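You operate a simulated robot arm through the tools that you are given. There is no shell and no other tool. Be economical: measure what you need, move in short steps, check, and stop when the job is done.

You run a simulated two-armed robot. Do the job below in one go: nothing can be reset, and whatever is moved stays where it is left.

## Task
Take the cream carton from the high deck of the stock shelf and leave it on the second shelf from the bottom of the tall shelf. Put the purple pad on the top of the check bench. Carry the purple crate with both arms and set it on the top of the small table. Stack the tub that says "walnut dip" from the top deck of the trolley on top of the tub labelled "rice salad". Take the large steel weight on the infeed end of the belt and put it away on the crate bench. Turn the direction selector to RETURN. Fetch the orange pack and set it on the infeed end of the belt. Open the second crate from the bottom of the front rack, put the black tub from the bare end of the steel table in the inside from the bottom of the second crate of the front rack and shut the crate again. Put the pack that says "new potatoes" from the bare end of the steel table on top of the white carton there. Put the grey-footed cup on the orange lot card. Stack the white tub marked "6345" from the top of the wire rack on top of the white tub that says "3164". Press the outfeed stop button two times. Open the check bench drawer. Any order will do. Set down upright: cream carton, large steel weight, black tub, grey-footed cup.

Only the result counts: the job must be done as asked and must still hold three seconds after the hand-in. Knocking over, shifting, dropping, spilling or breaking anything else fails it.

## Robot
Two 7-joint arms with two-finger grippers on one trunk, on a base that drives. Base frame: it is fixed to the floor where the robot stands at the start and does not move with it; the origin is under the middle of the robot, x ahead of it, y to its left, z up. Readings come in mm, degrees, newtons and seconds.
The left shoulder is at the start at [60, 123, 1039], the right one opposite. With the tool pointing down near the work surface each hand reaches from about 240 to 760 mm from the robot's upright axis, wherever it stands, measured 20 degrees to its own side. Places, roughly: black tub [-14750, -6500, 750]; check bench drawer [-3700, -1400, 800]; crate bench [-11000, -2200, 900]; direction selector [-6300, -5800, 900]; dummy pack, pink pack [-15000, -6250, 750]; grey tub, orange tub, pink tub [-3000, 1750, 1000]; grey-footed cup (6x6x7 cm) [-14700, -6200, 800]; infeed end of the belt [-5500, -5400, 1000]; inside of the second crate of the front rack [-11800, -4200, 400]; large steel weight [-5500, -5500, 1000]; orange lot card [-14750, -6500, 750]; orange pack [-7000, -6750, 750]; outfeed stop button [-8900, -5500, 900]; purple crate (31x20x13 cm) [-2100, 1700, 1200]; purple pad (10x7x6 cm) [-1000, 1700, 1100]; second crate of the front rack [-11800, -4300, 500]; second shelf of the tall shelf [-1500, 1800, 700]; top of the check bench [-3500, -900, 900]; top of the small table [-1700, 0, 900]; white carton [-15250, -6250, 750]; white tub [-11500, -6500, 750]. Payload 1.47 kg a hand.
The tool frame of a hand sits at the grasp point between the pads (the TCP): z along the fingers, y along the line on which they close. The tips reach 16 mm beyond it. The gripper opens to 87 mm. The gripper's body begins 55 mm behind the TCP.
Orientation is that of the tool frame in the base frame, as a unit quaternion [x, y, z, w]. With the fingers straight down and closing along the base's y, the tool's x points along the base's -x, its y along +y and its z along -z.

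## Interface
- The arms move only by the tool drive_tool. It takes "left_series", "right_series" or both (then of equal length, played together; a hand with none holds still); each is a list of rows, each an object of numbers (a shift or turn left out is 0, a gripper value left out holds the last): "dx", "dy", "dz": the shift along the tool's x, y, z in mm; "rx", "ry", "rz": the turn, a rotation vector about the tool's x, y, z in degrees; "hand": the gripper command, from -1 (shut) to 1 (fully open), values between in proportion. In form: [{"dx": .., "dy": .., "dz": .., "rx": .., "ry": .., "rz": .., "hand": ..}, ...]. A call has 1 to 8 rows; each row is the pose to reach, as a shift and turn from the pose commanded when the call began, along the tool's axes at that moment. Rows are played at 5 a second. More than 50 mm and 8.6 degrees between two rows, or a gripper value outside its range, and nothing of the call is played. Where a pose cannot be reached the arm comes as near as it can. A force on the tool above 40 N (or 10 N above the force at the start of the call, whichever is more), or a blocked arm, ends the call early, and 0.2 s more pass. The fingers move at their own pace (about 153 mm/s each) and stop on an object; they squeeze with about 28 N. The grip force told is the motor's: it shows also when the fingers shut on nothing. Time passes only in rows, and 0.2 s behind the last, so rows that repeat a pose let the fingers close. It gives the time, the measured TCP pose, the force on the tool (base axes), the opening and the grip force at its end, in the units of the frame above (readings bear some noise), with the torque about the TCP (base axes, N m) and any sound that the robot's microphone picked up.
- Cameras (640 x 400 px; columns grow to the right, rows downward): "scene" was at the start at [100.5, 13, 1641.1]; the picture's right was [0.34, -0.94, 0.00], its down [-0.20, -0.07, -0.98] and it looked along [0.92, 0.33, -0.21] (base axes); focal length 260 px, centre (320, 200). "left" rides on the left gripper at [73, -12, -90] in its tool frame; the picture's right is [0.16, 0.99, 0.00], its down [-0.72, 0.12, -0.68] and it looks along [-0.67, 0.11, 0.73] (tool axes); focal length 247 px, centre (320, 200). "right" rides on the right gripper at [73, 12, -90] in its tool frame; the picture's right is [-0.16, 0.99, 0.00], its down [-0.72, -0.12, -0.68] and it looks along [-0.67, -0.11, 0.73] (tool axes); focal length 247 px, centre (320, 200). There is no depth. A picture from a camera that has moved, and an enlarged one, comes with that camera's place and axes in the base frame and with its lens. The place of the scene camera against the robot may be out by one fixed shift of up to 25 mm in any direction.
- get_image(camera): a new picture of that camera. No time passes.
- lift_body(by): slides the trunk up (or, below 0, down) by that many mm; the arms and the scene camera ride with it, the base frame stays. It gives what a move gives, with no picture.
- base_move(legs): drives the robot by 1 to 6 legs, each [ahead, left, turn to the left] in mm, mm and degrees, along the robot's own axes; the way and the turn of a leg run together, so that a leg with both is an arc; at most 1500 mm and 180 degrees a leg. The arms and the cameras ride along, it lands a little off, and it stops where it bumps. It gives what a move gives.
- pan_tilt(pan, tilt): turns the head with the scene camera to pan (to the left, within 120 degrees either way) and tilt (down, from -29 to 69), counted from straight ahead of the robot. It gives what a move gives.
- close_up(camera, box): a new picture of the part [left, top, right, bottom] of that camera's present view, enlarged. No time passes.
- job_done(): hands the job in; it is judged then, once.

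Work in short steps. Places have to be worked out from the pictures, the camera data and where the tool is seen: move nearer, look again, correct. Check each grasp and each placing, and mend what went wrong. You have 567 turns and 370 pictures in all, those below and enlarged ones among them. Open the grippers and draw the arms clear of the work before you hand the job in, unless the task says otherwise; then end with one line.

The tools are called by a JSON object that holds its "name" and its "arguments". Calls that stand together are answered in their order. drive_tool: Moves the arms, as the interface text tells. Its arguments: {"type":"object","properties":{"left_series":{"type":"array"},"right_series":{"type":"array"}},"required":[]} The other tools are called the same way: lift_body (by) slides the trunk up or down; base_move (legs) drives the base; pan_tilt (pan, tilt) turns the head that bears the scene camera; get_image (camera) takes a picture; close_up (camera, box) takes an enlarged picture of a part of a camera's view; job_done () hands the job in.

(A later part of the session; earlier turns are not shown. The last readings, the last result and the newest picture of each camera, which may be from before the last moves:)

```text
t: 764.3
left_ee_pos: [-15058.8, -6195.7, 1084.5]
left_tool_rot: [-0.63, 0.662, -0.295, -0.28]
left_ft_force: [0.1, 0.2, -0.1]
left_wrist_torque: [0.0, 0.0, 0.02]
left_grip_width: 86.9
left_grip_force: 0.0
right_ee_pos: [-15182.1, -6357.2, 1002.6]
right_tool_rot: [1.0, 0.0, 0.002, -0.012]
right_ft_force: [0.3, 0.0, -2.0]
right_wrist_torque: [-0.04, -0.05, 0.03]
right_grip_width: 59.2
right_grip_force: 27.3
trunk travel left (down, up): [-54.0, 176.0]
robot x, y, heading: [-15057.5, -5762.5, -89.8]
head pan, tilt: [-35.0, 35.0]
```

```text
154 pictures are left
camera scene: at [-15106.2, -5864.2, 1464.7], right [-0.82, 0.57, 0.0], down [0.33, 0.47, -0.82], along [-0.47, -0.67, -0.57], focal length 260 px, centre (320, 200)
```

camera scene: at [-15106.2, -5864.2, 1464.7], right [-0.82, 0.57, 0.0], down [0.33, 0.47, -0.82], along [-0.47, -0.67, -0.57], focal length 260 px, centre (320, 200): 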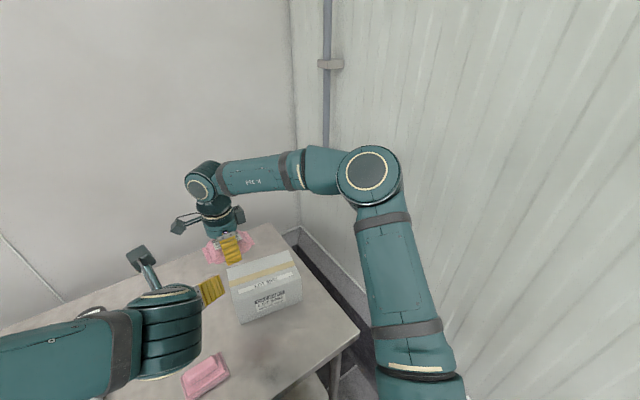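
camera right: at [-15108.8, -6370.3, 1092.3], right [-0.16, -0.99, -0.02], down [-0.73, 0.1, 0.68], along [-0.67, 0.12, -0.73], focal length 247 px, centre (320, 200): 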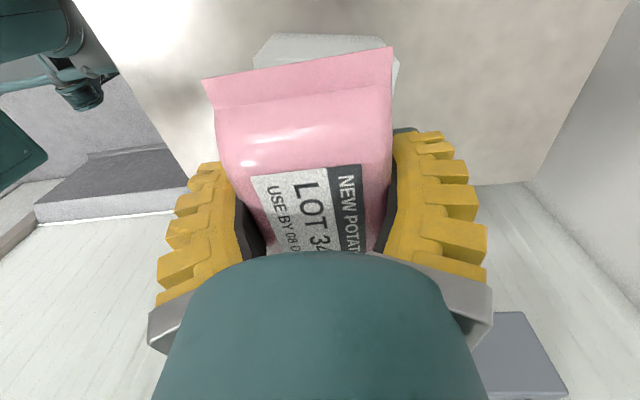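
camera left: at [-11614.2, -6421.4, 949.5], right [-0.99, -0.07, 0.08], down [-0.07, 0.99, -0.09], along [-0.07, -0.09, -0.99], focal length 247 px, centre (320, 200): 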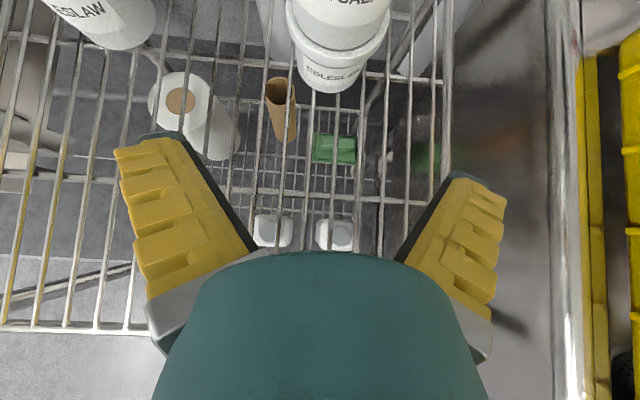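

{"name": "close_up", "arguments": {"camera": "scene", "box": [190, 210, 330, 340]}}

```text
3.08 times, centred on (260, 275) of scene
camera zoom: at [-15106.2, -5864.2, 1464.7], right [-0.82, 0.57, 0.0], down [0.33, 0.47, -0.82], along [-0.47, -0.67, -0.57], focal length 800 px, centre (505, -31)
```

zoom: 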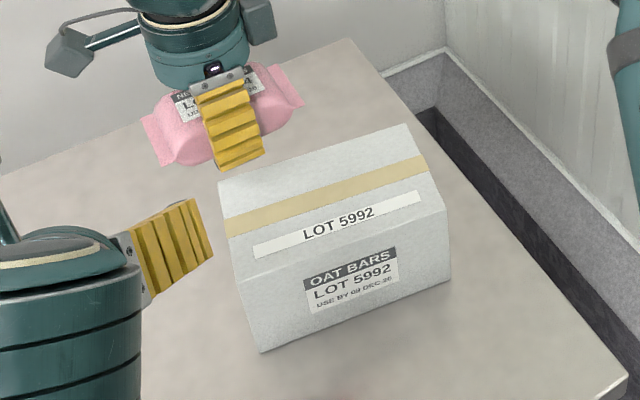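

Refined: carton top ≈854, centre ≈[−15260, −6360], yaw 11°. I shift right 78, turn the pack 11° and lower to just above.

{"name": "base_move", "arguments": {"legs": [[0, -78, 0]]}}

{"name": "drive_tool", "arguments": {"right_series": [{"rz": 6}, {"rz": 11, "dz": 20}, {"rz": 11, "dz": 55}, {"rz": 11, "dz": 90}]}}

{"name": "close_up", "arguments": {"camera": "scene", "box": [150, 200, 290, 340]}}

{"name": "get_image", "arguments": {"camera": "right"}}

```text
t: 765.6
left_ee_pos: [-15135.8, -6196.2, 1085.0]
left_tool_rot: [-0.63, 0.662, -0.295, -0.279]
left_ft_force: [-0.7, 0.7, -0.3]
left_wrist_torque: [0.02, 0.0, 0.02]
left_grip_width: 87.2
left_grip_force: 0.1
right_ee_pos: [-15259.6, -6357.9, 1003.3]
right_tool_rot: [1.0, 0.001, 0.002, -0.012]
right_ft_force: [-0.1, -1.0, -2.4]
right_wrist_torque: [0.02, 0.0, 0.02]
right_grip_width: 59.2
right_grip_force: 27.7
trunk travel left (down, up): [-54.0, 176.0]
robot x, y, heading: [-15133.6, -5765.3, -89.6]
head pan, tilt: [-35.0, 35.0]
```

```text
t: 766.6
left_ee_pos: [-15134.8, -6196.1, 1083.0]
left_tool_rot: [-0.63, 0.662, -0.295, -0.279]
left_ft_force: [0.5, -0.4, 0.5]
left_wrist_torque: [-0.03, -0.01, -0.01]
left_grip_width: 87.2
left_grip_force: 0.0
right_ee_pos: [-15258.5, -6356.7, 910.9]
right_tool_rot: [0.995, -0.095, 0.0, -0.012]
right_ft_force: [-0.2, -1.2, -2.2]
right_wrist_torque: [0.02, -0.04, 0.02]
right_grip_width: 59.5
right_grip_force: 27.9
trunk travel left (down, up): [-54.0, 176.0]
robot x, y, heading: [-15136.8, -5763.4, -89.5]
head pan, tilt: [-35.0, 35.0]
```

```text
2.86 times, centred on (220, 270) of scene
camera zoom: at [-15183.1, -5865.1, 1464.6], right [-0.82, 0.57, 0.0], down [0.33, 0.47, -0.82], along [-0.47, -0.67, -0.57], focal length 743 px, centre (606, 0)
```

zoom: 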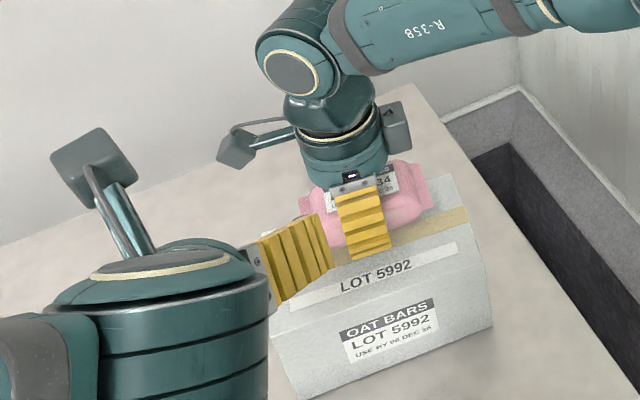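

```text
151 pictures are left
camera right: at [-15189.4, -6383.9, 1000.4], right [-0.34, -0.94, -0.02], down [-0.69, 0.23, 0.68], along [-0.64, 0.25, -0.73], focal length 247 px, centre (320, 200)
```

right: 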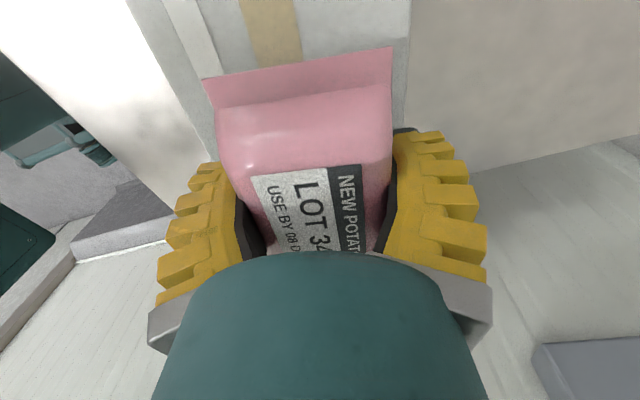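

I shift 15 mm toward the robot (centre line) and lower carefully.

{"name": "drive_tool", "arguments": {"right_series": [{"dy": -8, "dz": 8}, {"dy": -15, "dz": 16}, {"dy": -15, "dz": 22}]}}

{"name": "drive_tool", "arguments": {"right_series": [{"dz": 4}, {"dz": 8}]}}

```text
t: 767.4
left_ee_pos: [-15135.5, -6195.6, 1084.0]
left_tool_rot: [-0.63, 0.662, -0.295, -0.279]
left_ft_force: [0.3, -0.4, -0.7]
left_wrist_torque: [0.02, 0.0, -0.04]
left_grip_width: 87.1
left_grip_force: 0.1
right_ee_pos: [-15256.3, -6341.1, 890.7]
right_tool_rot: [0.995, -0.096, 0.0, -0.013]
right_ft_force: [0.2, 0.7, -2.3]
right_wrist_torque: [0.0, -0.04, 0.0]
right_grip_width: 59.1
right_grip_force: 27.7
trunk travel left (down, up): [-54.0, 176.0]
robot x, y, heading: [-15137.7, -5766.5, -89.6]
head pan, tilt: [-35.0, 35.0]
```

```text
t: 768.0
left_ee_pos: [-15135.1, -6193.8, 1082.8]
left_tool_rot: [-0.63, 0.662, -0.295, -0.28]
left_ft_force: [0.2, 0.0, -0.6]
left_wrist_torque: [-0.02, 0.01, -0.02]
left_grip_width: 87.0
left_grip_force: 0.1
right_ee_pos: [-15255.0, -6340.1, 885.2]
right_tool_rot: [0.995, -0.096, 0.0, -0.01]
right_ft_force: [-2.2, -0.1, 8.2]
right_wrist_torque: [-0.24, -0.09, 0.0]
right_grip_width: 59.0
right_grip_force: 27.6
trunk travel left (down, up): [-54.0, 176.0]
robot x, y, heading: [-15136.2, -5761.9, -89.7]
head pan, tilt: [-35.0, 35.0]
```

Contact. I settle 2 mm, open, and lift away.

{"name": "drive_tool", "arguments": {"right_series": [{"dz": 1}, {"dz": 0, "hand": 1}, {"dz": 0, "hand": 1}, {"dz": 0, "hand": 1}, {"dz": -30}, {"dz": -75}, {"dz": -120}]}}

{"name": "get_image", "arguments": {"camera": "right"}}

```text
t: 769.6
left_ee_pos: [-15134.6, -6195.0, 1084.3]
left_tool_rot: [-0.63, 0.662, -0.294, -0.28]
left_ft_force: [-0.6, 0.6, -0.4]
left_wrist_torque: [0.0, -0.01, -0.07]
left_grip_width: 87.1
left_grip_force: 0.1
right_ee_pos: [-15252.9, -6341.5, 1006.2]
right_tool_rot: [0.995, -0.095, 0.001, -0.013]
right_ft_force: [-0.7, 0.4, 0.0]
right_wrist_torque: [0.02, -0.01, 0.0]
right_grip_width: 87.3
right_grip_force: 0.0
trunk travel left (down, up): [-54.0, 176.0]
robot x, y, heading: [-15137.0, -5765.9, -89.8]
head pan, tilt: [-35.0, 35.0]
```

```text
150 pictures are left
camera right: at [-15182.6, -6369.0, 1095.1], right [-0.34, -0.94, -0.02], down [-0.69, 0.23, 0.68], along [-0.64, 0.25, -0.73], focal length 247 px, centre (320, 200)
```

right: 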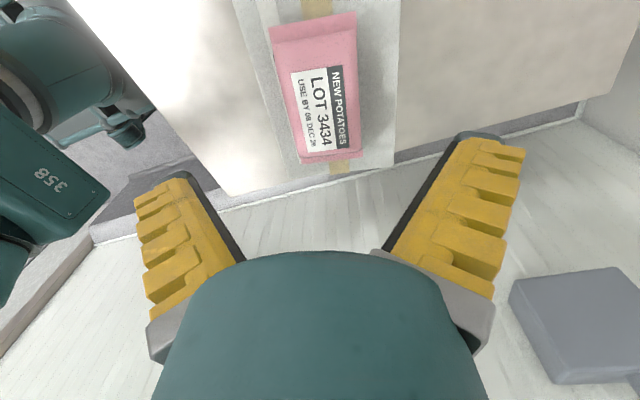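

Potatoes are on the carton. Now the cup: I retract the right hand and move left/back so the left hand faces the cup.

{"name": "drive_tool", "arguments": {"right_series": [{"dz": -40, "dy": -20}, {"dz": -80, "dy": -55}, {"dz": -100, "dy": -100}, {"dz": -100, "dy": -145}, {"dz": -100, "dy": -190}]}}

{"name": "base_move", "arguments": {"legs": [[-130, 0, 0], [0, 430, 0]]}}

{"name": "pan_tilt", "arguments": {"pan": 0, "tilt": 40}}

{"name": "get_image", "arguments": {"camera": "left"}}

{"name": "get_image", "arguments": {"camera": "scene"}}

```text
refused: row 2 steps farther than a row can; nothing moved
```

```text
t: 774.9
left_ee_pos: [-14700.3, -6060.9, 1083.5]
left_tool_rot: [-0.629, 0.662, -0.295, -0.28]
left_ft_force: [0.0, -1.4, -0.4]
left_wrist_torque: [-0.01, -0.01, -0.05]
left_grip_width: 86.9
left_grip_force: 0.0
right_ee_pos: [-14819.7, -6207.8, 1004.5]
right_tool_rot: [0.995, -0.095, 0.0, -0.012]
right_ft_force: [-0.1, 0.3, -0.4]
right_wrist_torque: [0.01, 0.02, -0.02]
right_grip_width: 87.4
right_grip_force: 0.0
trunk travel left (down, up): [-54.0, 176.0]
robot x, y, heading: [-14698.3, -5631.5, -89.8]
head pan, tilt: [-35.0, 35.0]
```

```text
t: 775.9
left_ee_pos: [-14699.6, -6062.1, 1083.3]
left_tool_rot: [-0.63, 0.662, -0.295, -0.28]
left_ft_force: [-0.6, -0.2, 0.0]
left_wrist_torque: [0.0, 0.01, 0.03]
left_grip_width: 87.3
left_grip_force: 0.0
right_ee_pos: [-14819.9, -6208.0, 1005.2]
right_tool_rot: [0.995, -0.096, 0.001, -0.013]
right_ft_force: [0.9, 0.6, 0.3]
right_wrist_torque: [-0.04, -0.01, -0.03]
right_grip_width: 87.0
right_grip_force: 0.0
trunk travel left (down, up): [-54.0, 176.0]
robot x, y, heading: [-14702.1, -5626.0, -89.6]
head pan, tilt: [0.0, 40.0]
```

```text
149 pictures are left
camera left: at [-14692.8, -6043.3, 1199.5], right [-0.99, -0.07, 0.08], down [-0.08, 0.99, -0.09], along [-0.07, -0.09, -0.99], focal length 247 px, centre (320, 200)
```

left: 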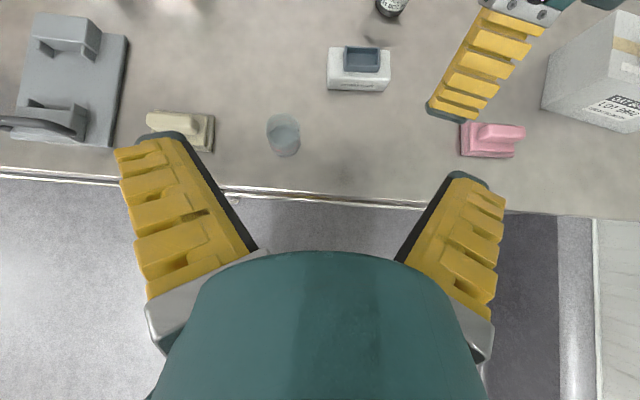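

```text
148 pictures are left
camera scene: at [-14698.5, -5743.5, 1457.2], right [-1.0, 0.0, 0.0], down [0.0, 0.64, -0.77], along [0.0, -0.77, -0.64], focal length 260 px, centre (320, 200)
```

scene: 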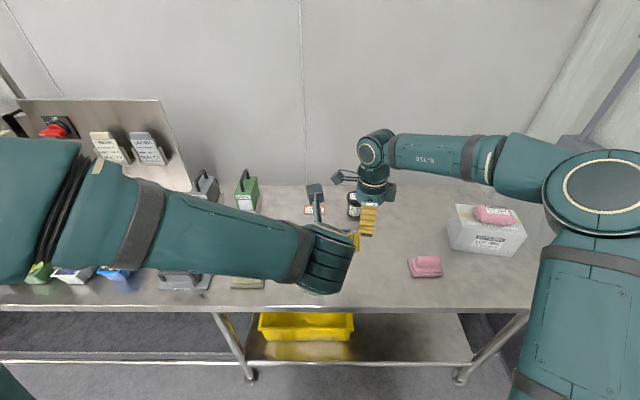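

Cup centre ≈[−14652, −6192]. I retract the right hand and bring the left hand down in front of the cup.

{"name": "drive_tool", "arguments": {"right_series": [{"dz": -30, "dy": -15}, {"dz": -50, "dy": -50}, {"dz": -60, "dy": -90}, {"dz": -60, "dy": -130}, {"dz": -60, "dy": -150}, {"dz": -60, "dy": -150}, {"dz": -60, "dy": -150}], "left_series": [{"dx": -26, "dy": -7, "dz": 34}, {"dx": -52, "dy": -14, "dz": 68}, {"dx": -78, "dy": -21, "dz": 102}, {"dx": -104, "dy": -28, "dz": 136}, {"dx": -130, "dy": -35, "dz": 170}, {"dx": -155, "dy": -42, "dz": 205}, {"dx": -179, "dy": -48, "dz": 235}]}}

{"name": "get_image", "arguments": {"camera": "left"}}

```text
t: 777.5
left_ee_pos: [-14645.6, -6118.2, 794.7]
left_tool_rot: [-0.63, 0.662, -0.294, -0.28]
left_ft_force: [0.8, -0.2, 0.7]
left_wrist_torque: [0.0, 0.04, -0.02]
left_grip_width: 87.1
left_grip_force: 0.1
right_ee_pos: [-14792.4, -6063.1, 1067.9]
right_tool_rot: [0.995, -0.095, 0.0, -0.012]
right_ft_force: [0.7, 0.6, 0.2]
right_wrist_torque: [0.08, 0.0, 0.02]
right_grip_width: 86.9
right_grip_force: 0.0
trunk travel left (down, up): [-54.0, 176.0]
robot x, y, heading: [-14703.1, -5630.4, -89.8]
head pan, tilt: [0.0, 40.0]
```

```text
147 pictures are left
camera left: at [-14636.7, -6100.2, 910.4], right [-0.99, -0.07, 0.08], down [-0.08, 0.99, -0.09], along [-0.07, -0.09, -0.99], focal length 247 px, centre (320, 200)
```

left: 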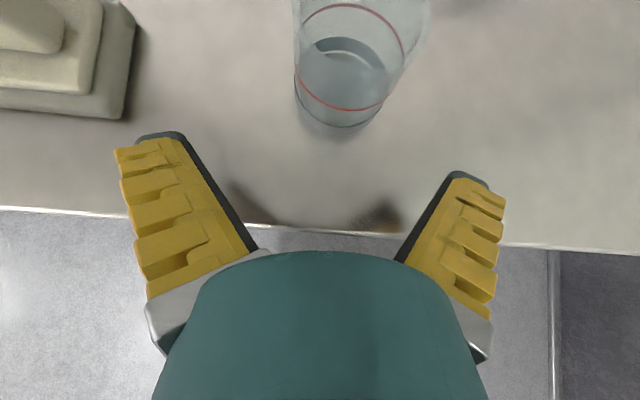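

The cup holds liquid, so I move gently: align and advance to straddle it.

{"name": "drive_tool", "arguments": {"left_series": [{"dx": -4, "dy": 5, "dz": 5}, {"dx": -9, "dy": 9, "dz": 8}, {"dx": 5, "dy": 9, "dz": 24}, {"dx": 20, "dy": 9, "dz": 42}, {"dx": 39, "dy": 9, "dz": 62}]}}

{"name": "get_image", "arguments": {"camera": "left"}}

```text
t: 778.7
left_ee_pos: [-14655.6, -6191.0, 782.8]
left_tool_rot: [-0.629, 0.662, -0.294, -0.28]
left_ft_force: [0.3, -0.7, -0.6]
left_wrist_torque: [0.0, 0.0, 0.0]
left_grip_width: 87.2
left_grip_force: 0.1
right_ee_pos: [-14791.1, -6063.1, 1068.1]
right_tool_rot: [0.995, -0.095, 0.0, -0.012]
right_ft_force: [-0.1, -0.1, 0.4]
right_wrist_torque: [0.02, -0.01, -0.05]
right_grip_width: 87.1
right_grip_force: 0.1
trunk travel left (down, up): [-54.0, 176.0]
robot x, y, heading: [-14703.1, -5628.5, -89.7]
head pan, tilt: [0.0, 40.0]
```

```text
146 pictures are left
camera left: at [-14647.2, -6171.9, 898.3], right [-0.99, -0.07, 0.08], down [-0.08, 0.99, -0.09], along [-0.07, -0.09, -0.99], focal length 247 px, centre (320, 200)
```

left: 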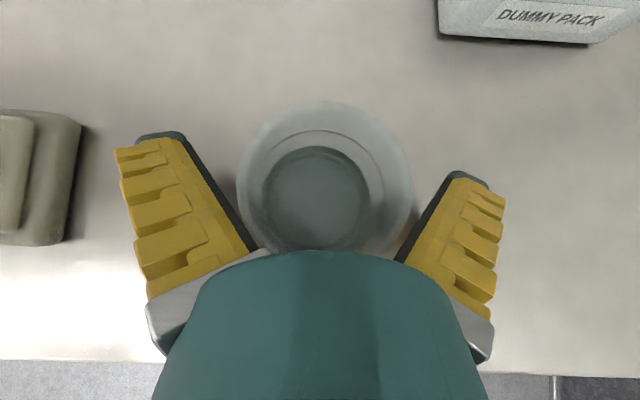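

Cup is centred. I close gently (target 43 mm) and check grip.

{"name": "drive_tool", "arguments": {"left_series": [{"hand": 0.4}, {"hand": 0.2}, {"hand": 0}, {"hand": 0}, {"hand": 0}]}}

```text
t: 779.9
left_ee_pos: [-14655.3, -6190.9, 782.6]
left_tool_rot: [-0.63, 0.661, -0.295, -0.279]
left_ft_force: [-0.5, 0.0, 0.4]
left_wrist_torque: [0.0, 0.01, 0.0]
left_grip_width: 54.3
left_grip_force: 28.2
right_ee_pos: [-14791.8, -6062.7, 1068.9]
right_tool_rot: [0.995, -0.096, 0.0, -0.012]
right_ft_force: [0.2, -0.6, 1.2]
right_wrist_torque: [0.0, -0.01, -0.01]
right_grip_width: 87.2
right_grip_force: 0.1
trunk travel left (down, up): [-54.0, 176.0]
robot x, y, heading: [-14702.6, -5630.0, -89.5]
head pan, tilt: [0.0, 40.0]
```

Gripped at 54 mm. I lift slowly 60 mm.

{"name": "drive_tool", "arguments": {"left_series": [{"dx": 4, "dz": -4}, {"dx": 10, "dz": -9}, {"dx": 18, "dz": -16}, {"dx": 27, "dz": -24}, {"dx": 36, "dz": -32}, {"dx": 43, "dz": -39}, {"dx": 47, "dz": -42}]}}

{"name": "get_image", "arguments": {"camera": "left"}}

```text
t: 781.5
left_ee_pos: [-14657.1, -6189.7, 847.1]
left_tool_rot: [-0.63, 0.662, -0.295, -0.28]
left_ft_force: [-0.6, -0.5, 0.0]
left_wrist_torque: [0.0, -0.02, 0.01]
left_grip_width: 54.1
left_grip_force: 28.3
right_ee_pos: [-14792.0, -6063.4, 1068.5]
right_tool_rot: [0.995, -0.096, 0.0, -0.012]
right_ft_force: [-0.9, -0.7, -0.1]
right_wrist_torque: [-0.01, 0.02, 0.02]
right_grip_width: 87.0
right_grip_force: 0.0
trunk travel left (down, up): [-54.0, 176.0]
robot x, y, heading: [-14702.3, -5633.0, -89.6]
head pan, tilt: [0.0, 40.0]
```

```text
145 pictures are left
camera left: at [-14648.8, -6171.3, 961.7], right [-0.99, -0.07, 0.08], down [-0.08, 0.99, -0.09], along [-0.07, -0.09, -0.99], focal length 247 px, centre (320, 200)
```

left: 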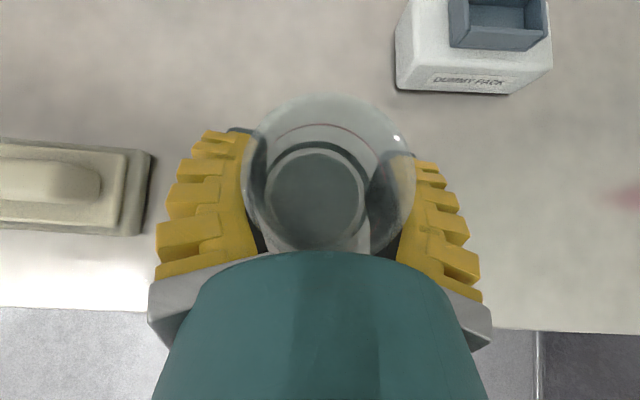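

Lifted without spilling. I raise 60 mm more, then drive ahead 130 mm gently and locate the card.

{"name": "drive_tool", "arguments": {"left_series": [{"dx": 6, "dz": -5}, {"dx": 14, "dz": -12}, {"dx": 24, "dz": -21}, {"dx": 33, "dz": -30}, {"dx": 41, "dz": -37}, {"dx": 46, "dz": -41}]}}

{"name": "base_move", "arguments": {"legs": [[70, 20, 0], [65, 0, 0]]}}

{"name": "get_image", "arguments": {"camera": "left"}}

{"name": "get_image", "arguments": {"camera": "scene"}}

```text
t: 782.9
left_ee_pos: [-14659.7, -6191.4, 907.7]
left_tool_rot: [-0.63, 0.662, -0.295, -0.279]
left_ft_force: [0.5, 0.1, 0.1]
left_wrist_torque: [-0.02, -0.01, -0.03]
left_grip_width: 53.9
left_grip_force: 27.5
right_ee_pos: [-14793.2, -6063.7, 1069.1]
right_tool_rot: [0.995, -0.096, 0.001, -0.012]
right_ft_force: [0.2, -0.1, -0.3]
right_wrist_torque: [0.0, -0.01, 0.01]
right_grip_width: 86.8
right_grip_force: 0.1
trunk travel left (down, up): [-54.0, 176.0]
robot x, y, heading: [-14702.7, -5628.4, -89.8]
head pan, tilt: [0.0, 40.0]
```

```text
t: 784.5
left_ee_pos: [-14638.3, -6323.3, 906.2]
left_tool_rot: [-0.63, 0.661, -0.295, -0.279]
left_ft_force: [-0.6, -0.4, 0.1]
left_wrist_torque: [-0.02, 0.0, 0.01]
left_grip_width: 53.7
left_grip_force: 27.8
right_ee_pos: [-14770.9, -6194.2, 1068.2]
right_tool_rot: [0.995, -0.094, 0.0, -0.013]
right_ft_force: [-0.5, -1.0, -0.6]
right_wrist_torque: [0.03, -0.02, 0.0]
right_grip_width: 87.1
right_grip_force: 0.1
trunk travel left (down, up): [-54.0, 176.0]
robot x, y, heading: [-14680.3, -5758.4, -89.7]
head pan, tilt: [0.0, 40.0]
```

```text
144 pictures are left
camera left: at [-14629.9, -6304.9, 1022.1], right [-0.99, -0.07, 0.08], down [-0.08, 0.99, -0.09], along [-0.07, -0.09, -0.99], focal length 247 px, centre (320, 200)
```

left: 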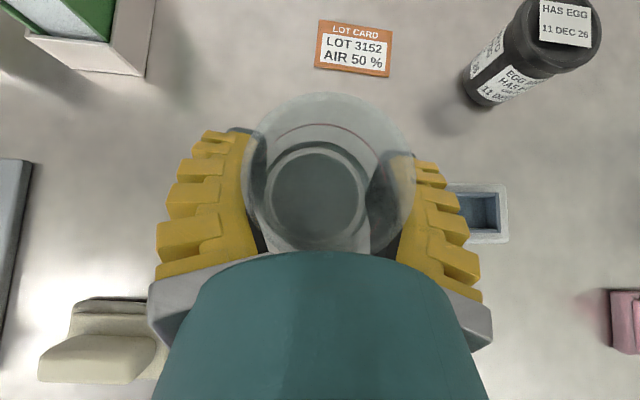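

```text
143 pictures are left
camera scene: at [-14678.0, -5876.0, 1457.1], right [-1.0, -0.01, 0.0], down [0.0, 0.64, -0.77], along [0.01, -0.77, -0.64], focal length 260 px, centre (320, 200)
```

scene: 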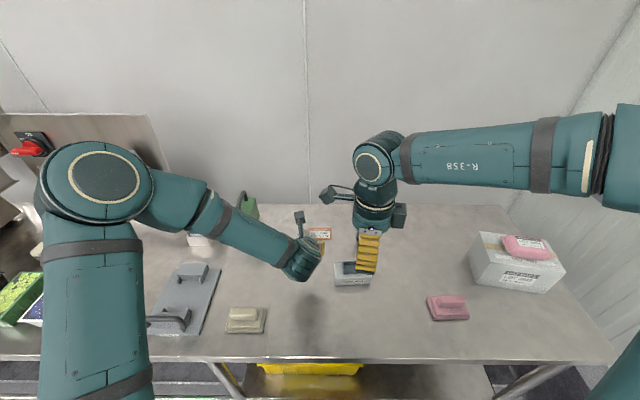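

Card centre ≈[−14677, −6515]. I move the cup over it at current height.

{"name": "drive_tool", "arguments": {"left_series": [{"dx": 10, "dy": 4, "dz": 11}, {"dx": 32, "dy": 10, "dz": 36}, {"dx": 56, "dy": 16, "dz": 62}, {"dx": 80, "dy": 22, "dz": 89}, {"dx": 104, "dy": 28, "dz": 116}, {"dx": 121, "dy": 31, "dz": 135}, {"dx": 128, "dy": 32, "dz": 142}]}}

{"name": "get_image", "arguments": {"camera": "left"}}

```text
t: 786.1
left_ee_pos: [-14677.4, -6511.7, 905.3]
left_tool_rot: [-0.63, 0.662, -0.295, -0.279]
left_ft_force: [-0.2, 0.3, -0.4]
left_wrist_torque: [-0.04, 0.01, -0.02]
left_grip_width: 53.9
left_grip_force: 27.6
right_ee_pos: [-14771.2, -6194.7, 1068.1]
right_tool_rot: [0.995, -0.094, 0.0, -0.012]
right_ft_force: [0.2, 0.4, -0.1]
right_wrist_torque: [-0.03, 0.02, -0.02]
right_grip_width: 86.8
right_grip_force: 0.0
trunk travel left (down, up): [-54.0, 176.0]
robot x, y, heading: [-14676.0, -5766.7, -89.7]
head pan, tilt: [0.0, 40.0]
```

```text
142 pictures are left
camera left: at [-14668.4, -6493.7, 1020.9], right [-0.99, -0.07, 0.08], down [-0.08, 0.99, -0.09], along [-0.07, -0.09, -0.99], focal length 247 px, centre (320, 200)
```

left: 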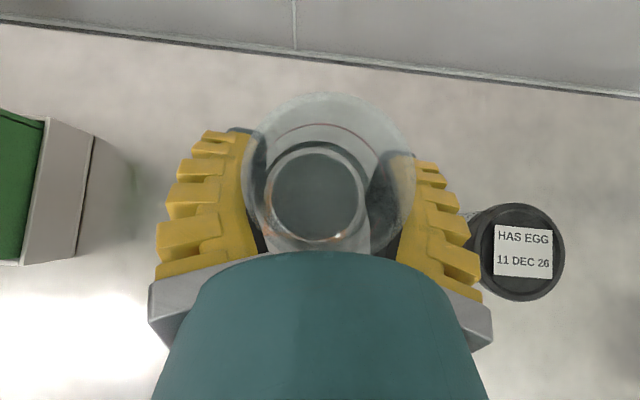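

I lower gently 105 mm.

{"name": "drive_tool", "arguments": {"left_series": [{"dx": -6, "dz": 5}, {"dx": -18, "dz": 16}, {"dx": -32, "dz": 29}, {"dx": -46, "dz": 41}, {"dx": -60, "dz": 54}, {"dx": -72, "dz": 65}, {"dx": -78, "dz": 70}]}}

{"name": "get_image", "arguments": {"camera": "left"}}

{"name": "close_up", "arguments": {"camera": "scene", "box": [230, 170, 390, 290]}}

```text
t: 787.7
left_ee_pos: [-14671.6, -6514.2, 800.1]
left_tool_rot: [-0.63, 0.662, -0.295, -0.28]
left_ft_force: [-0.9, -0.4, -0.7]
left_wrist_torque: [0.03, 0.0, 0.02]
left_grip_width: 54.2
left_grip_force: 27.5
right_ee_pos: [-14770.1, -6194.6, 1068.6]
right_tool_rot: [0.996, -0.093, 0.0, -0.012]
right_ft_force: [0.2, -0.8, -0.5]
right_wrist_torque: [-0.03, 0.05, -0.04]
right_grip_width: 87.1
right_grip_force: 0.0
trunk travel left (down, up): [-54.0, 176.0]
robot x, y, heading: [-14682.2, -5761.7, -89.8]
head pan, tilt: [0.0, 40.0]
```

```text
141 pictures are left
camera left: at [-14663.5, -6495.0, 915.8], right [-0.99, -0.07, 0.08], down [-0.08, 0.99, -0.09], along [-0.07, -0.09, -0.99], focal length 247 px, centre (320, 200)
```

left: 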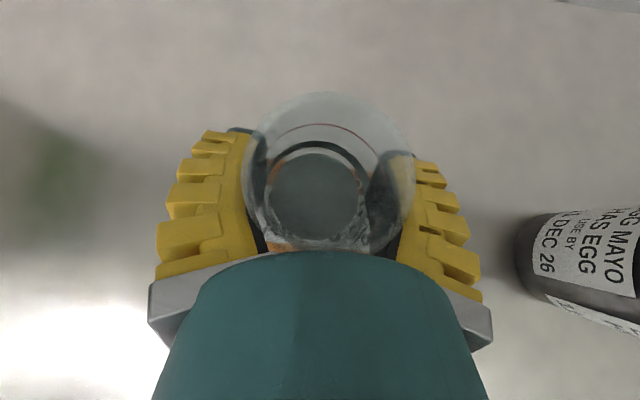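

```text
3.33 times, centred on (310, 230) of scene
camera zoom: at [-14677.9, -5874.8, 1457.2], right [-1.0, -0.01, 0.0], down [0.0, 0.64, -0.77], along [0.01, -0.77, -0.64], focal length 867 px, centre (353, 100)
```

zoom: 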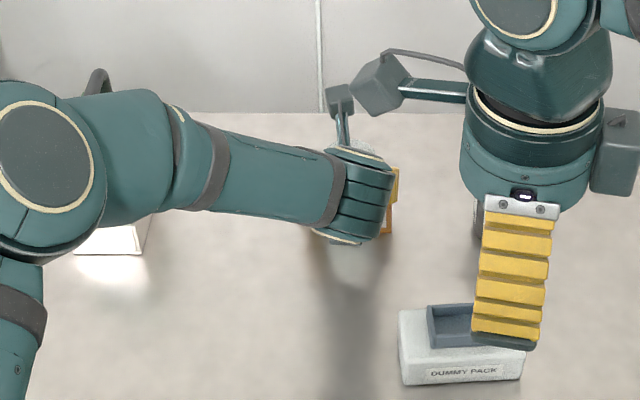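

Aligned over the card. I lower the last millimetres.

{"name": "drive_tool", "arguments": {"left_series": [{"dx": -3, "dy": 2, "dz": 3}, {"dx": -6, "dy": 4, "dz": 5}, {"dx": -9, "dy": 4, "dz": 8}]}}

{"name": "drive_tool", "arguments": {"left_series": [{"dx": -1, "dz": 1}, {"dx": -2, "dz": 2}]}}

```text
t: 788.5
left_ee_pos: [-14676.1, -6511.8, 788.8]
left_tool_rot: [-0.63, 0.661, -0.296, -0.28]
left_ft_force: [-0.3, 0.0, -0.7]
left_wrist_torque: [-0.02, -0.02, -0.01]
left_grip_width: 54.1
left_grip_force: 28.0
right_ee_pos: [-14770.4, -6194.8, 1068.6]
right_tool_rot: [0.996, -0.093, 0.0, -0.012]
right_ft_force: [0.3, -0.3, 0.5]
right_wrist_torque: [-0.02, -0.01, 0.02]
right_grip_width: 86.9
right_grip_force: 0.1
trunk travel left (down, up): [-54.0, 176.0]
robot x, y, heading: [-14683.5, -5765.1, -89.5]
head pan, tilt: [0.0, 40.0]
```

```text
t: 789.1
left_ee_pos: [-14675.2, -6514.0, 785.9]
left_tool_rot: [-0.63, 0.661, -0.296, -0.28]
left_ft_force: [0.3, 0.5, 1.1]
left_wrist_torque: [-0.04, 0.0, -0.01]
left_grip_width: 54.1
left_grip_force: 28.2
right_ee_pos: [-14770.7, -6193.5, 1069.1]
right_tool_rot: [0.996, -0.094, 0.001, -0.012]
right_ft_force: [1.0, 0.4, -0.9]
right_wrist_torque: [0.02, 0.01, 0.03]
right_grip_width: 86.9
right_grip_force: 0.2
trunk travel left (down, up): [-54.0, 176.0]
robot x, y, heading: [-14683.9, -5760.5, -89.5]
head pan, tilt: [0.0, 40.0]
```

{"name": "drive_tool", "arguments": {"left_series": [{"dx": -1, "dz": 1}, {"dx": -2, "dz": 2}]}}

```text
t: 789.7
left_ee_pos: [-14675.1, -6512.2, 784.6]
left_tool_rot: [-0.63, 0.661, -0.296, -0.281]
left_ft_force: [0.0, -1.1, 9.5]
left_wrist_torque: [0.0, 0.18, -0.01]
left_grip_width: 54.0
left_grip_force: 28.1
right_ee_pos: [-14770.7, -6193.8, 1070.0]
right_tool_rot: [0.995, -0.094, 0.0, -0.011]
right_ft_force: [-0.1, 0.6, -0.4]
right_wrist_torque: [0.03, 0.02, -0.04]
right_grip_width: 87.1
right_grip_force: 0.1
trunk travel left (down, up): [-54.0, 176.0]
robot x, y, heading: [-14684.3, -5762.0, -89.8]
head pan, tilt: [0.0, 40.0]
```

Contact (9.5 N). I open gradually and withdraw straight back.

{"name": "drive_tool", "arguments": {"left_series": [{"dx": 0.5, "dz": -0.5, "hand": 0.3}, {"dx": 0.5, "dz": -0.5, "hand": 0.6}, {"dx": 0.5, "dz": -0.5, "hand": 1}, {"dx": 0.5, "dz": -0.5, "hand": 1}, {"dx": -12, "dz": -14}, {"dx": -32, "dz": -37}, {"dx": -55, "dz": -62}, {"dx": -70, "dz": -90}]}}

{"name": "get_image", "arguments": {"camera": "left"}}

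```text
t: 791.5
left_ee_pos: [-14672.8, -6399.0, 792.9]
left_tool_rot: [-0.631, 0.661, -0.296, -0.28]
left_ft_force: [1.2, -0.6, 0.2]
left_wrist_torque: [0.03, 0.02, 0.0]
left_grip_width: 87.1
left_grip_force: 0.1
right_ee_pos: [-14771.1, -6193.7, 1069.1]
right_tool_rot: [0.995, -0.094, 0.001, -0.012]
right_ft_force: [-1.0, 0.6, -0.3]
right_wrist_torque: [-0.01, -0.03, 0.0]
right_grip_width: 86.9
right_grip_force: 0.1
trunk travel left (down, up): [-54.0, 176.0]
robot x, y, heading: [-14683.0, -5759.1, -89.5]
head pan, tilt: [0.0, 40.0]
```

```text
139 pictures are left
camera left: at [-14663.6, -6380.2, 907.7], right [-0.99, -0.07, 0.08], down [-0.08, 0.99, -0.09], along [-0.07, -0.09, -0.99], focal length 247 px, centre (320, 200)
```

left: 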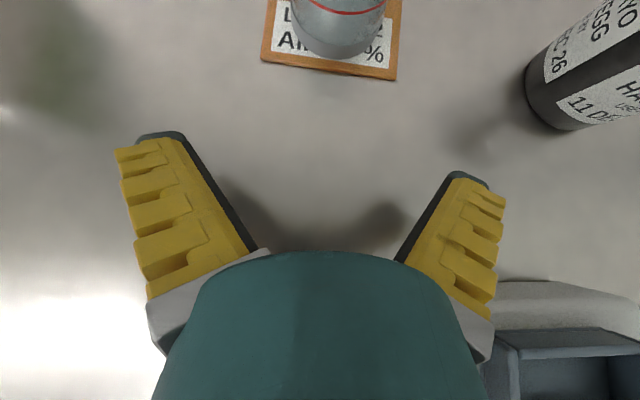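

Cup stands on the card. I raise the hand straight up to clear the dummy pack.

{"name": "drive_tool", "arguments": {"left_series": [{"dx": 20, "dy": -8, "dz": -18}, {"dx": 50, "dy": -15, "dz": -45}, {"dx": 82, "dy": -15, "dz": -74}, {"dx": 110, "dy": -15, "dz": -100}]}}

{"name": "get_image", "arguments": {"camera": "left"}}

{"name": "get_image", "arguments": {"camera": "scene"}}

```text
t: 792.5
left_ee_pos: [-14664.0, -6399.1, 940.2]
left_tool_rot: [-0.63, 0.662, -0.294, -0.28]
left_ft_force: [0.3, 0.3, 0.7]
left_wrist_torque: [-0.02, 0.04, 0.0]
left_grip_width: 87.0
left_grip_force: 0.1
right_ee_pos: [-14771.5, -6194.5, 1068.3]
right_tool_rot: [0.995, -0.095, 0.001, -0.011]
right_ft_force: [-0.5, 0.2, -0.3]
right_wrist_torque: [-0.05, -0.01, 0.01]
right_grip_width: 87.3
right_grip_force: 0.1
trunk travel left (down, up): [-54.0, 176.0]
robot x, y, heading: [-14680.9, -5760.4, -89.6]
head pan, tilt: [0.0, 40.0]
```

```text
138 pictures are left
camera left: at [-14655.3, -6380.1, 1056.0], right [-0.99, -0.07, 0.08], down [-0.08, 0.99, -0.09], along [-0.07, -0.09, -0.99], focal length 247 px, centre (320, 200)
```

left: 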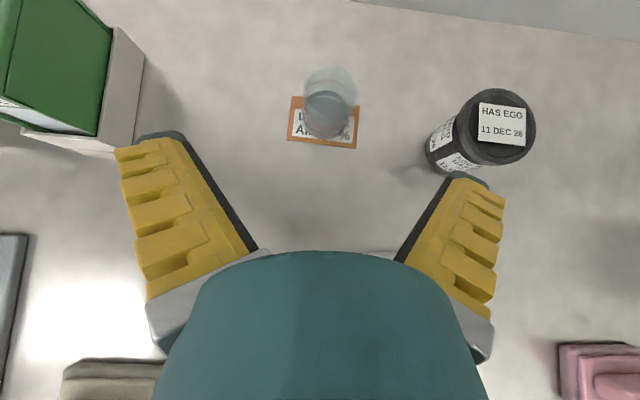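

```text
137 pictures are left
camera scene: at [-14678.1, -5874.0, 1457.2], right [-1.0, -0.01, 0.0], down [0.0, 0.64, -0.77], along [0.01, -0.77, -0.64], focal length 260 px, centre (320, 200)
```

scene: 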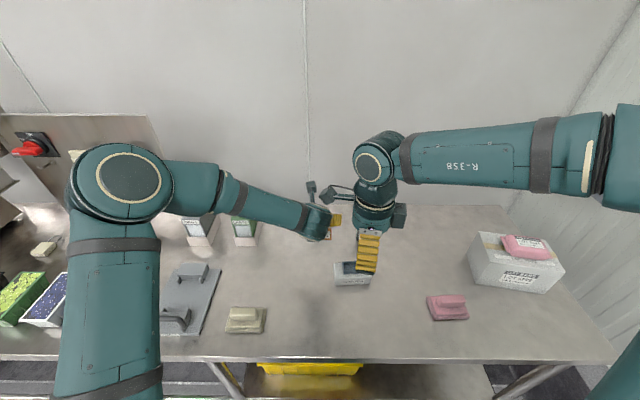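

Cup placed well. Next the black tub (≈[−14848, −6492]). I shift the robot right 185 mm and look from the left hand.

{"name": "base_move", "arguments": {"legs": [[0, -185, 0]]}}

{"name": "get_image", "arguments": {"camera": "left"}}

```text
t: 794.7
left_ee_pos: [-14849.5, -6401.1, 939.9]
left_tool_rot: [-0.63, 0.662, -0.295, -0.28]
left_ft_force: [0.0, 0.8, 1.3]
left_wrist_torque: [-0.01, -0.01, 0.01]
left_grip_width: 86.7
left_grip_force: 0.0
right_ee_pos: [-14957.2, -6196.3, 1068.1]
right_tool_rot: [0.995, -0.094, 0.0, -0.013]
right_ft_force: [-0.2, 0.6, -0.2]
right_wrist_torque: [-0.03, -0.02, 0.02]
right_grip_width: 87.0
right_grip_force: 0.0
trunk travel left (down, up): [-54.0, 176.0]
robot x, y, heading: [-14868.0, -5762.3, -89.8]
head pan, tilt: [0.0, 40.0]
```

```text
136 pictures are left
camera left: at [-14841.0, -6382.3, 1055.4], right [-0.99, -0.08, 0.08], down [-0.08, 0.99, -0.09], along [-0.07, -0.09, -0.99], focal length 247 px, centre (320, 200)
```

left: 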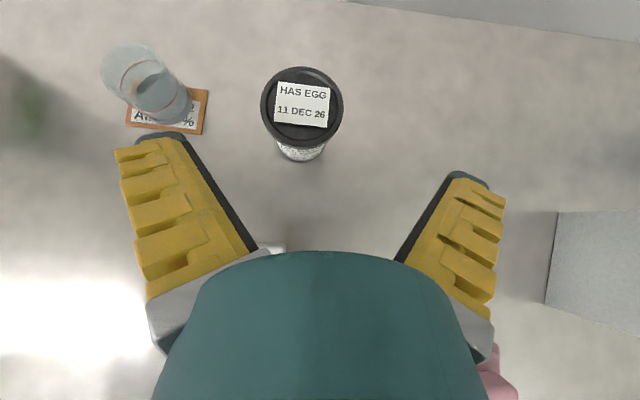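

Black tub centre ≈[−14835, −6487], top ≈836. I move above it, then check.

{"name": "drive_tool", "arguments": {"left_series": [{"dx": 18, "dy": -7, "dz": 20}, {"dx": 38, "dy": -13, "dz": 42}, {"dx": 57, "dy": -17, "dz": 64}]}}

{"name": "get_image", "arguments": {"camera": "left"}}

```text
t: 795.5
left_ee_pos: [-14835.1, -6487.3, 940.1]
left_tool_rot: [-0.63, 0.662, -0.295, -0.28]
left_ft_force: [0.6, 0.6, -0.3]
left_wrist_torque: [0.02, 0.0, 0.0]
left_grip_width: 87.2
left_grip_force: 0.2
right_ee_pos: [-14956.5, -6195.6, 1068.5]
right_tool_rot: [0.995, -0.094, 0.0, -0.012]
right_ft_force: [-0.2, -1.4, -0.7]
right_wrist_torque: [-0.01, 0.0, -0.02]
right_grip_width: 87.0
right_grip_force: 0.1
trunk travel left (down, up): [-54.0, 176.0]
robot x, y, heading: [-14867.9, -5761.7, -89.5]
head pan, tilt: [0.0, 40.0]
```

```text
135 pictures are left
camera left: at [-14826.4, -6469.1, 1055.7], right [-0.99, -0.07, 0.08], down [-0.08, 0.99, -0.09], along [-0.07, -0.09, -0.99], focal length 247 px, centre (320, 200)
```

left: 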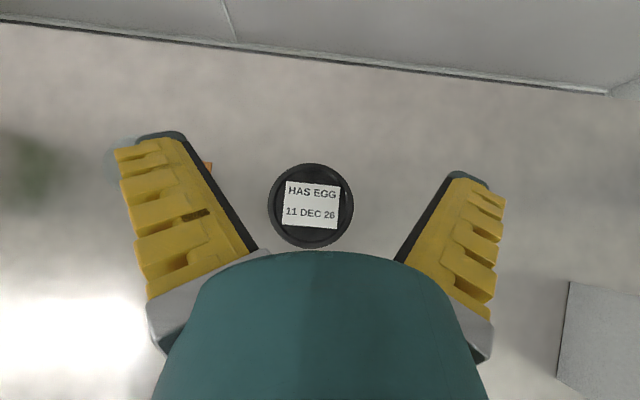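

{"name": "drive_tool", "arguments": {"left_series": [{"dx": -15, "dy": 1, "dz": 13}, {"dx": -30, "dy": 2, "dz": 27}, {"dx": -45, "dy": 3, "dz": 40}, {"dx": -58, "dy": 4, "dz": 53}]}}

{"name": "get_image", "arguments": {"camera": "left"}}

```text
t: 796.5
left_ee_pos: [-14836.1, -6486.8, 861.1]
left_tool_rot: [-0.63, 0.661, -0.295, -0.279]
left_ft_force: [0.0, 0.8, 0.0]
left_wrist_torque: [0.0, 0.02, 0.01]
left_grip_width: 86.9
left_grip_force: 0.0
right_ee_pos: [-14957.0, -6196.6, 1068.5]
right_tool_rot: [0.995, -0.095, 0.0, -0.012]
right_ft_force: [0.0, 0.2, -0.2]
right_wrist_torque: [-0.01, -0.03, 0.01]
right_grip_width: 87.2
right_grip_force: 0.0
trunk travel left (down, up): [-54.0, 176.0]
robot x, y, heading: [-14869.5, -5761.9, -89.5]
head pan, tilt: [0.0, 40.0]
```

```text
134 pictures are left
camera left: at [-14827.5, -6468.5, 976.6], right [-0.99, -0.08, 0.08], down [-0.08, 0.99, -0.09], along [-0.07, -0.09, -0.99], focal length 247 px, centre (320, 200)
```

left: 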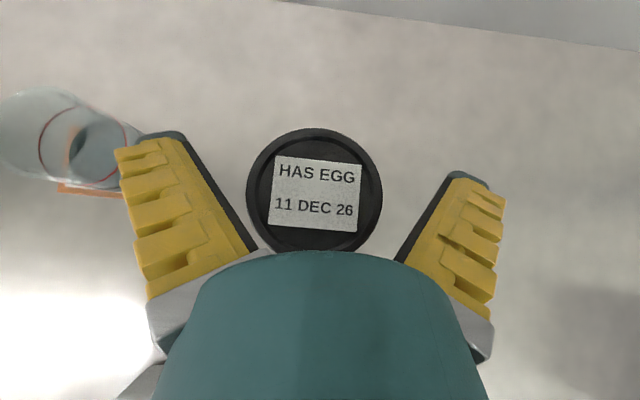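

Aligned; I descend the remaining 70 mm and close.

{"name": "drive_tool", "arguments": {"left_series": [{"dx": -15, "dy": 1, "dz": 13}, {"dx": -30, "dy": 2, "dz": 27}, {"dx": -44, "dy": 3, "dz": 39}, {"dx": -52, "dy": 3, "dz": 47}]}}

{"name": "get_image", "arguments": {"camera": "left"}}

```text
t: 797.5
left_ee_pos: [-14835.0, -6486.1, 788.9]
left_tool_rot: [-0.631, 0.662, -0.295, -0.279]
left_ft_force: [-0.1, -0.1, 0.1]
left_wrist_torque: [-0.04, 0.0, -0.01]
left_grip_width: 87.1
left_grip_force: 0.0
right_ee_pos: [-14956.6, -6195.4, 1068.4]
right_tool_rot: [0.996, -0.094, -0.001, -0.011]
right_ft_force: [-0.6, 0.7, -0.1]
right_wrist_torque: [-0.02, 0.01, 0.01]
right_grip_width: 87.2
right_grip_force: 0.0
trunk travel left (down, up): [-54.0, 176.0]
robot x, y, heading: [-14865.6, -5765.7, -89.6]
head pan, tilt: [0.0, 40.0]
```

```text
133 pictures are left
camera left: at [-14827.3, -6467.6, 905.2], right [-0.99, -0.08, 0.08], down [-0.08, 0.99, -0.08], along [-0.07, -0.09, -0.99], focal length 247 px, centre (320, 200)
```

left: 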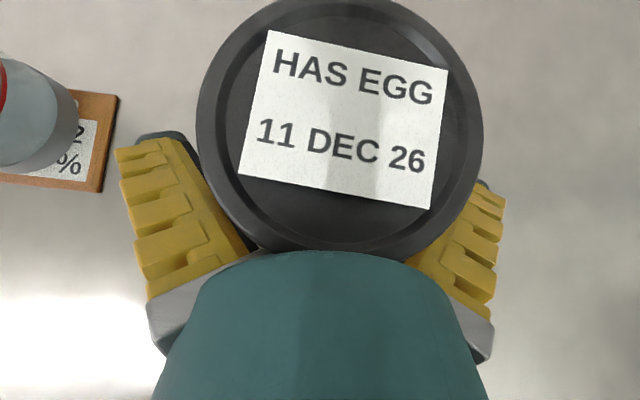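

Straddled without contact. I close and lift 130 mm.

{"name": "drive_tool", "arguments": {"left_series": [{"hand": -1}, {"hand": -1}, {"hand": -1}, {"hand": -1}, {"dx": 15, "dz": -13}, {"dx": 40, "dz": -36}, {"dx": 70, "dz": -63}, {"dx": 100, "dz": -90}]}}

{"name": "get_image", "arguments": {"camera": "left"}}

```text
t: 799.3
left_ee_pos: [-14838.0, -6487.0, 926.2]
left_tool_rot: [-0.63, 0.661, -0.295, -0.28]
left_ft_force: [-0.5, 0.2, -2.8]
left_wrist_torque: [0.0, 0.02, -0.03]
left_grip_width: 61.2
left_grip_force: 27.9
right_ee_pos: [-14957.0, -6195.3, 1069.2]
right_tool_rot: [0.996, -0.094, 0.001, -0.011]
right_ft_force: [0.3, 0.5, 0.8]
right_wrist_torque: [-0.01, -0.01, 0.0]
right_grip_width: 87.3
right_grip_force: 0.1
trunk travel left (down, up): [-54.0, 176.0]
robot x, y, heading: [-14870.2, -5760.4, -89.4]
head pan, tilt: [0.0, 40.0]
```

```text
132 pictures are left
camera left: at [-14830.6, -6468.1, 1041.4], right [-0.99, -0.07, 0.08], down [-0.08, 0.99, -0.09], along [-0.07, -0.09, -0.99], focal length 247 px, centre (320, 200)
```

left: 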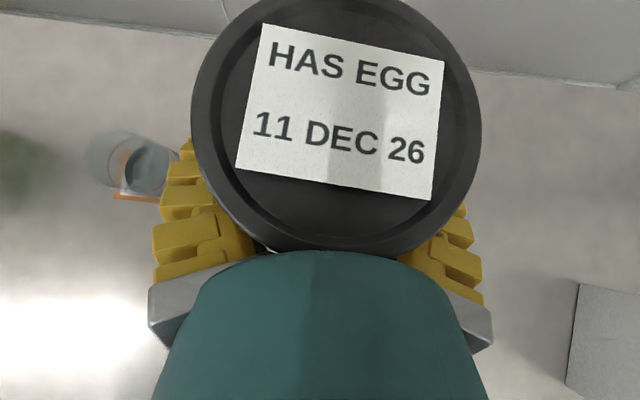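

Tub held. I back away, turn east, and drive toward the front rack to inspect its crates.

{"name": "base_move", "arguments": {"legs": [[-420, 0, 0], [0, 0, 90], [1300, 0, 0], [1100, 0, 0]]}}

{"name": "pan_tilt", "arguments": {"pan": 55, "tilt": 30}}

{"name": "get_image", "arguments": {"camera": "scene"}}

```text
t: 817.1
left_ee_pos: [-11747.6, -5271.0, 925.7]
left_tool_rot: [0.914, -0.017, 0.406, -0.013]
left_ft_force: [-0.1, 0.1, -3.6]
left_wrist_torque: [0.01, 0.07, -0.02]
left_grip_width: 60.1
left_grip_force: 27.8
right_ee_pos: [-12038.5, -5392.0, 1068.9]
right_tool_rot: [0.767, 0.641, -0.008, -0.009]
right_ft_force: [-0.6, 0.2, 0.2]
right_wrist_torque: [0.04, -0.03, 0.04]
right_grip_width: 86.8
right_grip_force: 0.0
trunk travel left (down, up): [-54.0, 176.0]
robot x, y, heading: [-12472.0, -5308.1, 0.9]
head pan, tilt: [0.0, 40.0]
```

```text
t: 818.3
left_ee_pos: [-11748.9, -5271.0, 926.5]
left_tool_rot: [0.913, -0.019, 0.406, -0.012]
left_ft_force: [0.5, 0.0, -3.0]
left_wrist_torque: [0.0, 0.01, 0.02]
left_grip_width: 60.2
left_grip_force: 28.4
right_ee_pos: [-12038.4, -5392.2, 1068.6]
right_tool_rot: [0.768, 0.641, -0.008, -0.01]
right_ft_force: [0.2, -0.5, -0.5]
right_wrist_torque: [0.0, 0.03, -0.05]
right_grip_width: 86.8
right_grip_force: 0.1
trunk travel left (down, up): [-54.0, 176.0]
robot x, y, heading: [-12472.8, -5306.5, 0.7]
head pan, tilt: [55.0, 30.0]
```

```text
131 pictures are left
camera scene: at [-12408.7, -5248.9, 1472.5], right [0.83, -0.56, 0.0], down [-0.28, -0.41, -0.87], along [0.49, 0.72, -0.5], focal length 260 px, centre (320, 200)
```

scene: 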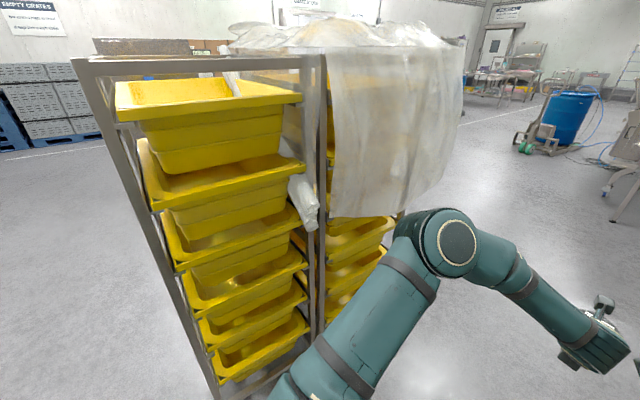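

The front rack (film-covered, east) seems to slide its crates out northward (handles/labels on the north face). I tuck the left hand back and drive around the west side to face that north side.

{"name": "drive_tool", "arguments": {"left_series": [{"dx": -25, "dz": -35}, {"dx": -50, "dz": -70}, {"dx": -75, "dz": -105}, {"dx": -100, "dz": -140}, {"dx": -125, "dz": -175}, {"dx": -150, "dz": -205}, {"dx": -165, "dz": -225}]}}

{"name": "base_move", "arguments": {"legs": [[-700, 0, -0.7], [0, 1000, 0], [0, 850, 0]]}}

{"name": "pan_tilt", "arguments": {"pan": 0, "tilt": 30}}

{"name": "get_image", "arguments": {"camera": "scene"}}

```text
t: 819.9
left_ee_pos: [-12026.8, -5263.4, 955.4]
left_tool_rot: [0.913, -0.018, 0.407, -0.013]
left_ft_force: [0.5, 1.0, -2.7]
left_wrist_torque: [0.01, 0.02, 0.01]
left_grip_width: 60.0
left_grip_force: 27.7
right_ee_pos: [-12039.3, -5391.3, 1068.5]
right_tool_rot: [0.768, 0.64, -0.01, -0.009]
right_ft_force: [-0.3, 0.9, -0.2]
right_wrist_torque: [-0.01, 0.01, -0.01]
right_grip_width: 87.1
right_grip_force: 0.1
trunk travel left (down, up): [-54.0, 176.0]
robot x, y, heading: [-12471.7, -5310.2, 0.8]
head pan, tilt: [55.0, 30.0]
```

```text
t: 840.1
left_ee_pos: [-12723.5, -3405.8, 954.7]
left_tool_rot: [0.913, -0.028, 0.407, -0.008]
left_ft_force: [-0.3, -0.3, -2.4]
left_wrist_torque: [0.03, 0.03, 0.01]
left_grip_width: 59.6
left_grip_force: 28.1
right_ee_pos: [-12740.4, -3531.9, 1068.7]
right_tool_rot: [0.775, 0.632, -0.008, -0.01]
right_ft_force: [0.6, -0.9, -1.0]
right_wrist_torque: [-0.03, 0.0, -0.01]
right_grip_width: 86.9
right_grip_force: 0.0
trunk travel left (down, up): [-54.0, 176.0]
robot x, y, heading: [-13173.2, -3438.9, 0.0]
head pan, tilt: [55.0, 30.0]
```

```text
t: 841.3
left_ee_pos: [-12724.8, -3405.0, 954.3]
left_tool_rot: [0.913, -0.027, 0.406, -0.009]
left_ft_force: [0.4, -0.3, -3.0]
left_wrist_torque: [-0.01, 0.03, -0.02]
left_grip_width: 59.3
left_grip_force: 28.0
right_ee_pos: [-12739.8, -3531.3, 1067.4]
right_tool_rot: [0.774, 0.633, -0.008, -0.009]
right_ft_force: [0.0, 0.5, 0.3]
right_wrist_torque: [-0.02, -0.02, 0.02]
right_grip_width: 87.1
right_grip_force: 0.0
trunk travel left (down, up): [-54.0, 176.0]
robot x, y, heading: [-13169.2, -3437.1, 0.0]
head pan, tilt: [0.0, 30.0]
```

```text
130 pictures are left
camera scene: at [-13068.2, -3456.2, 1472.5], right [0.0, -1.0, 0.0], down [-0.5, 0.0, -0.87], along [0.87, 0.0, -0.5], focal length 260 px, centre (320, 200)
```

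scene: 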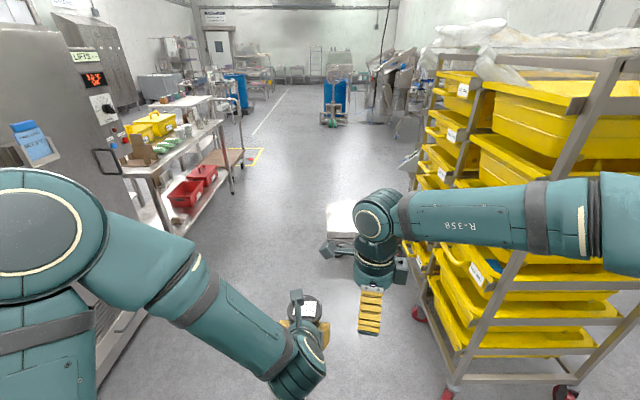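

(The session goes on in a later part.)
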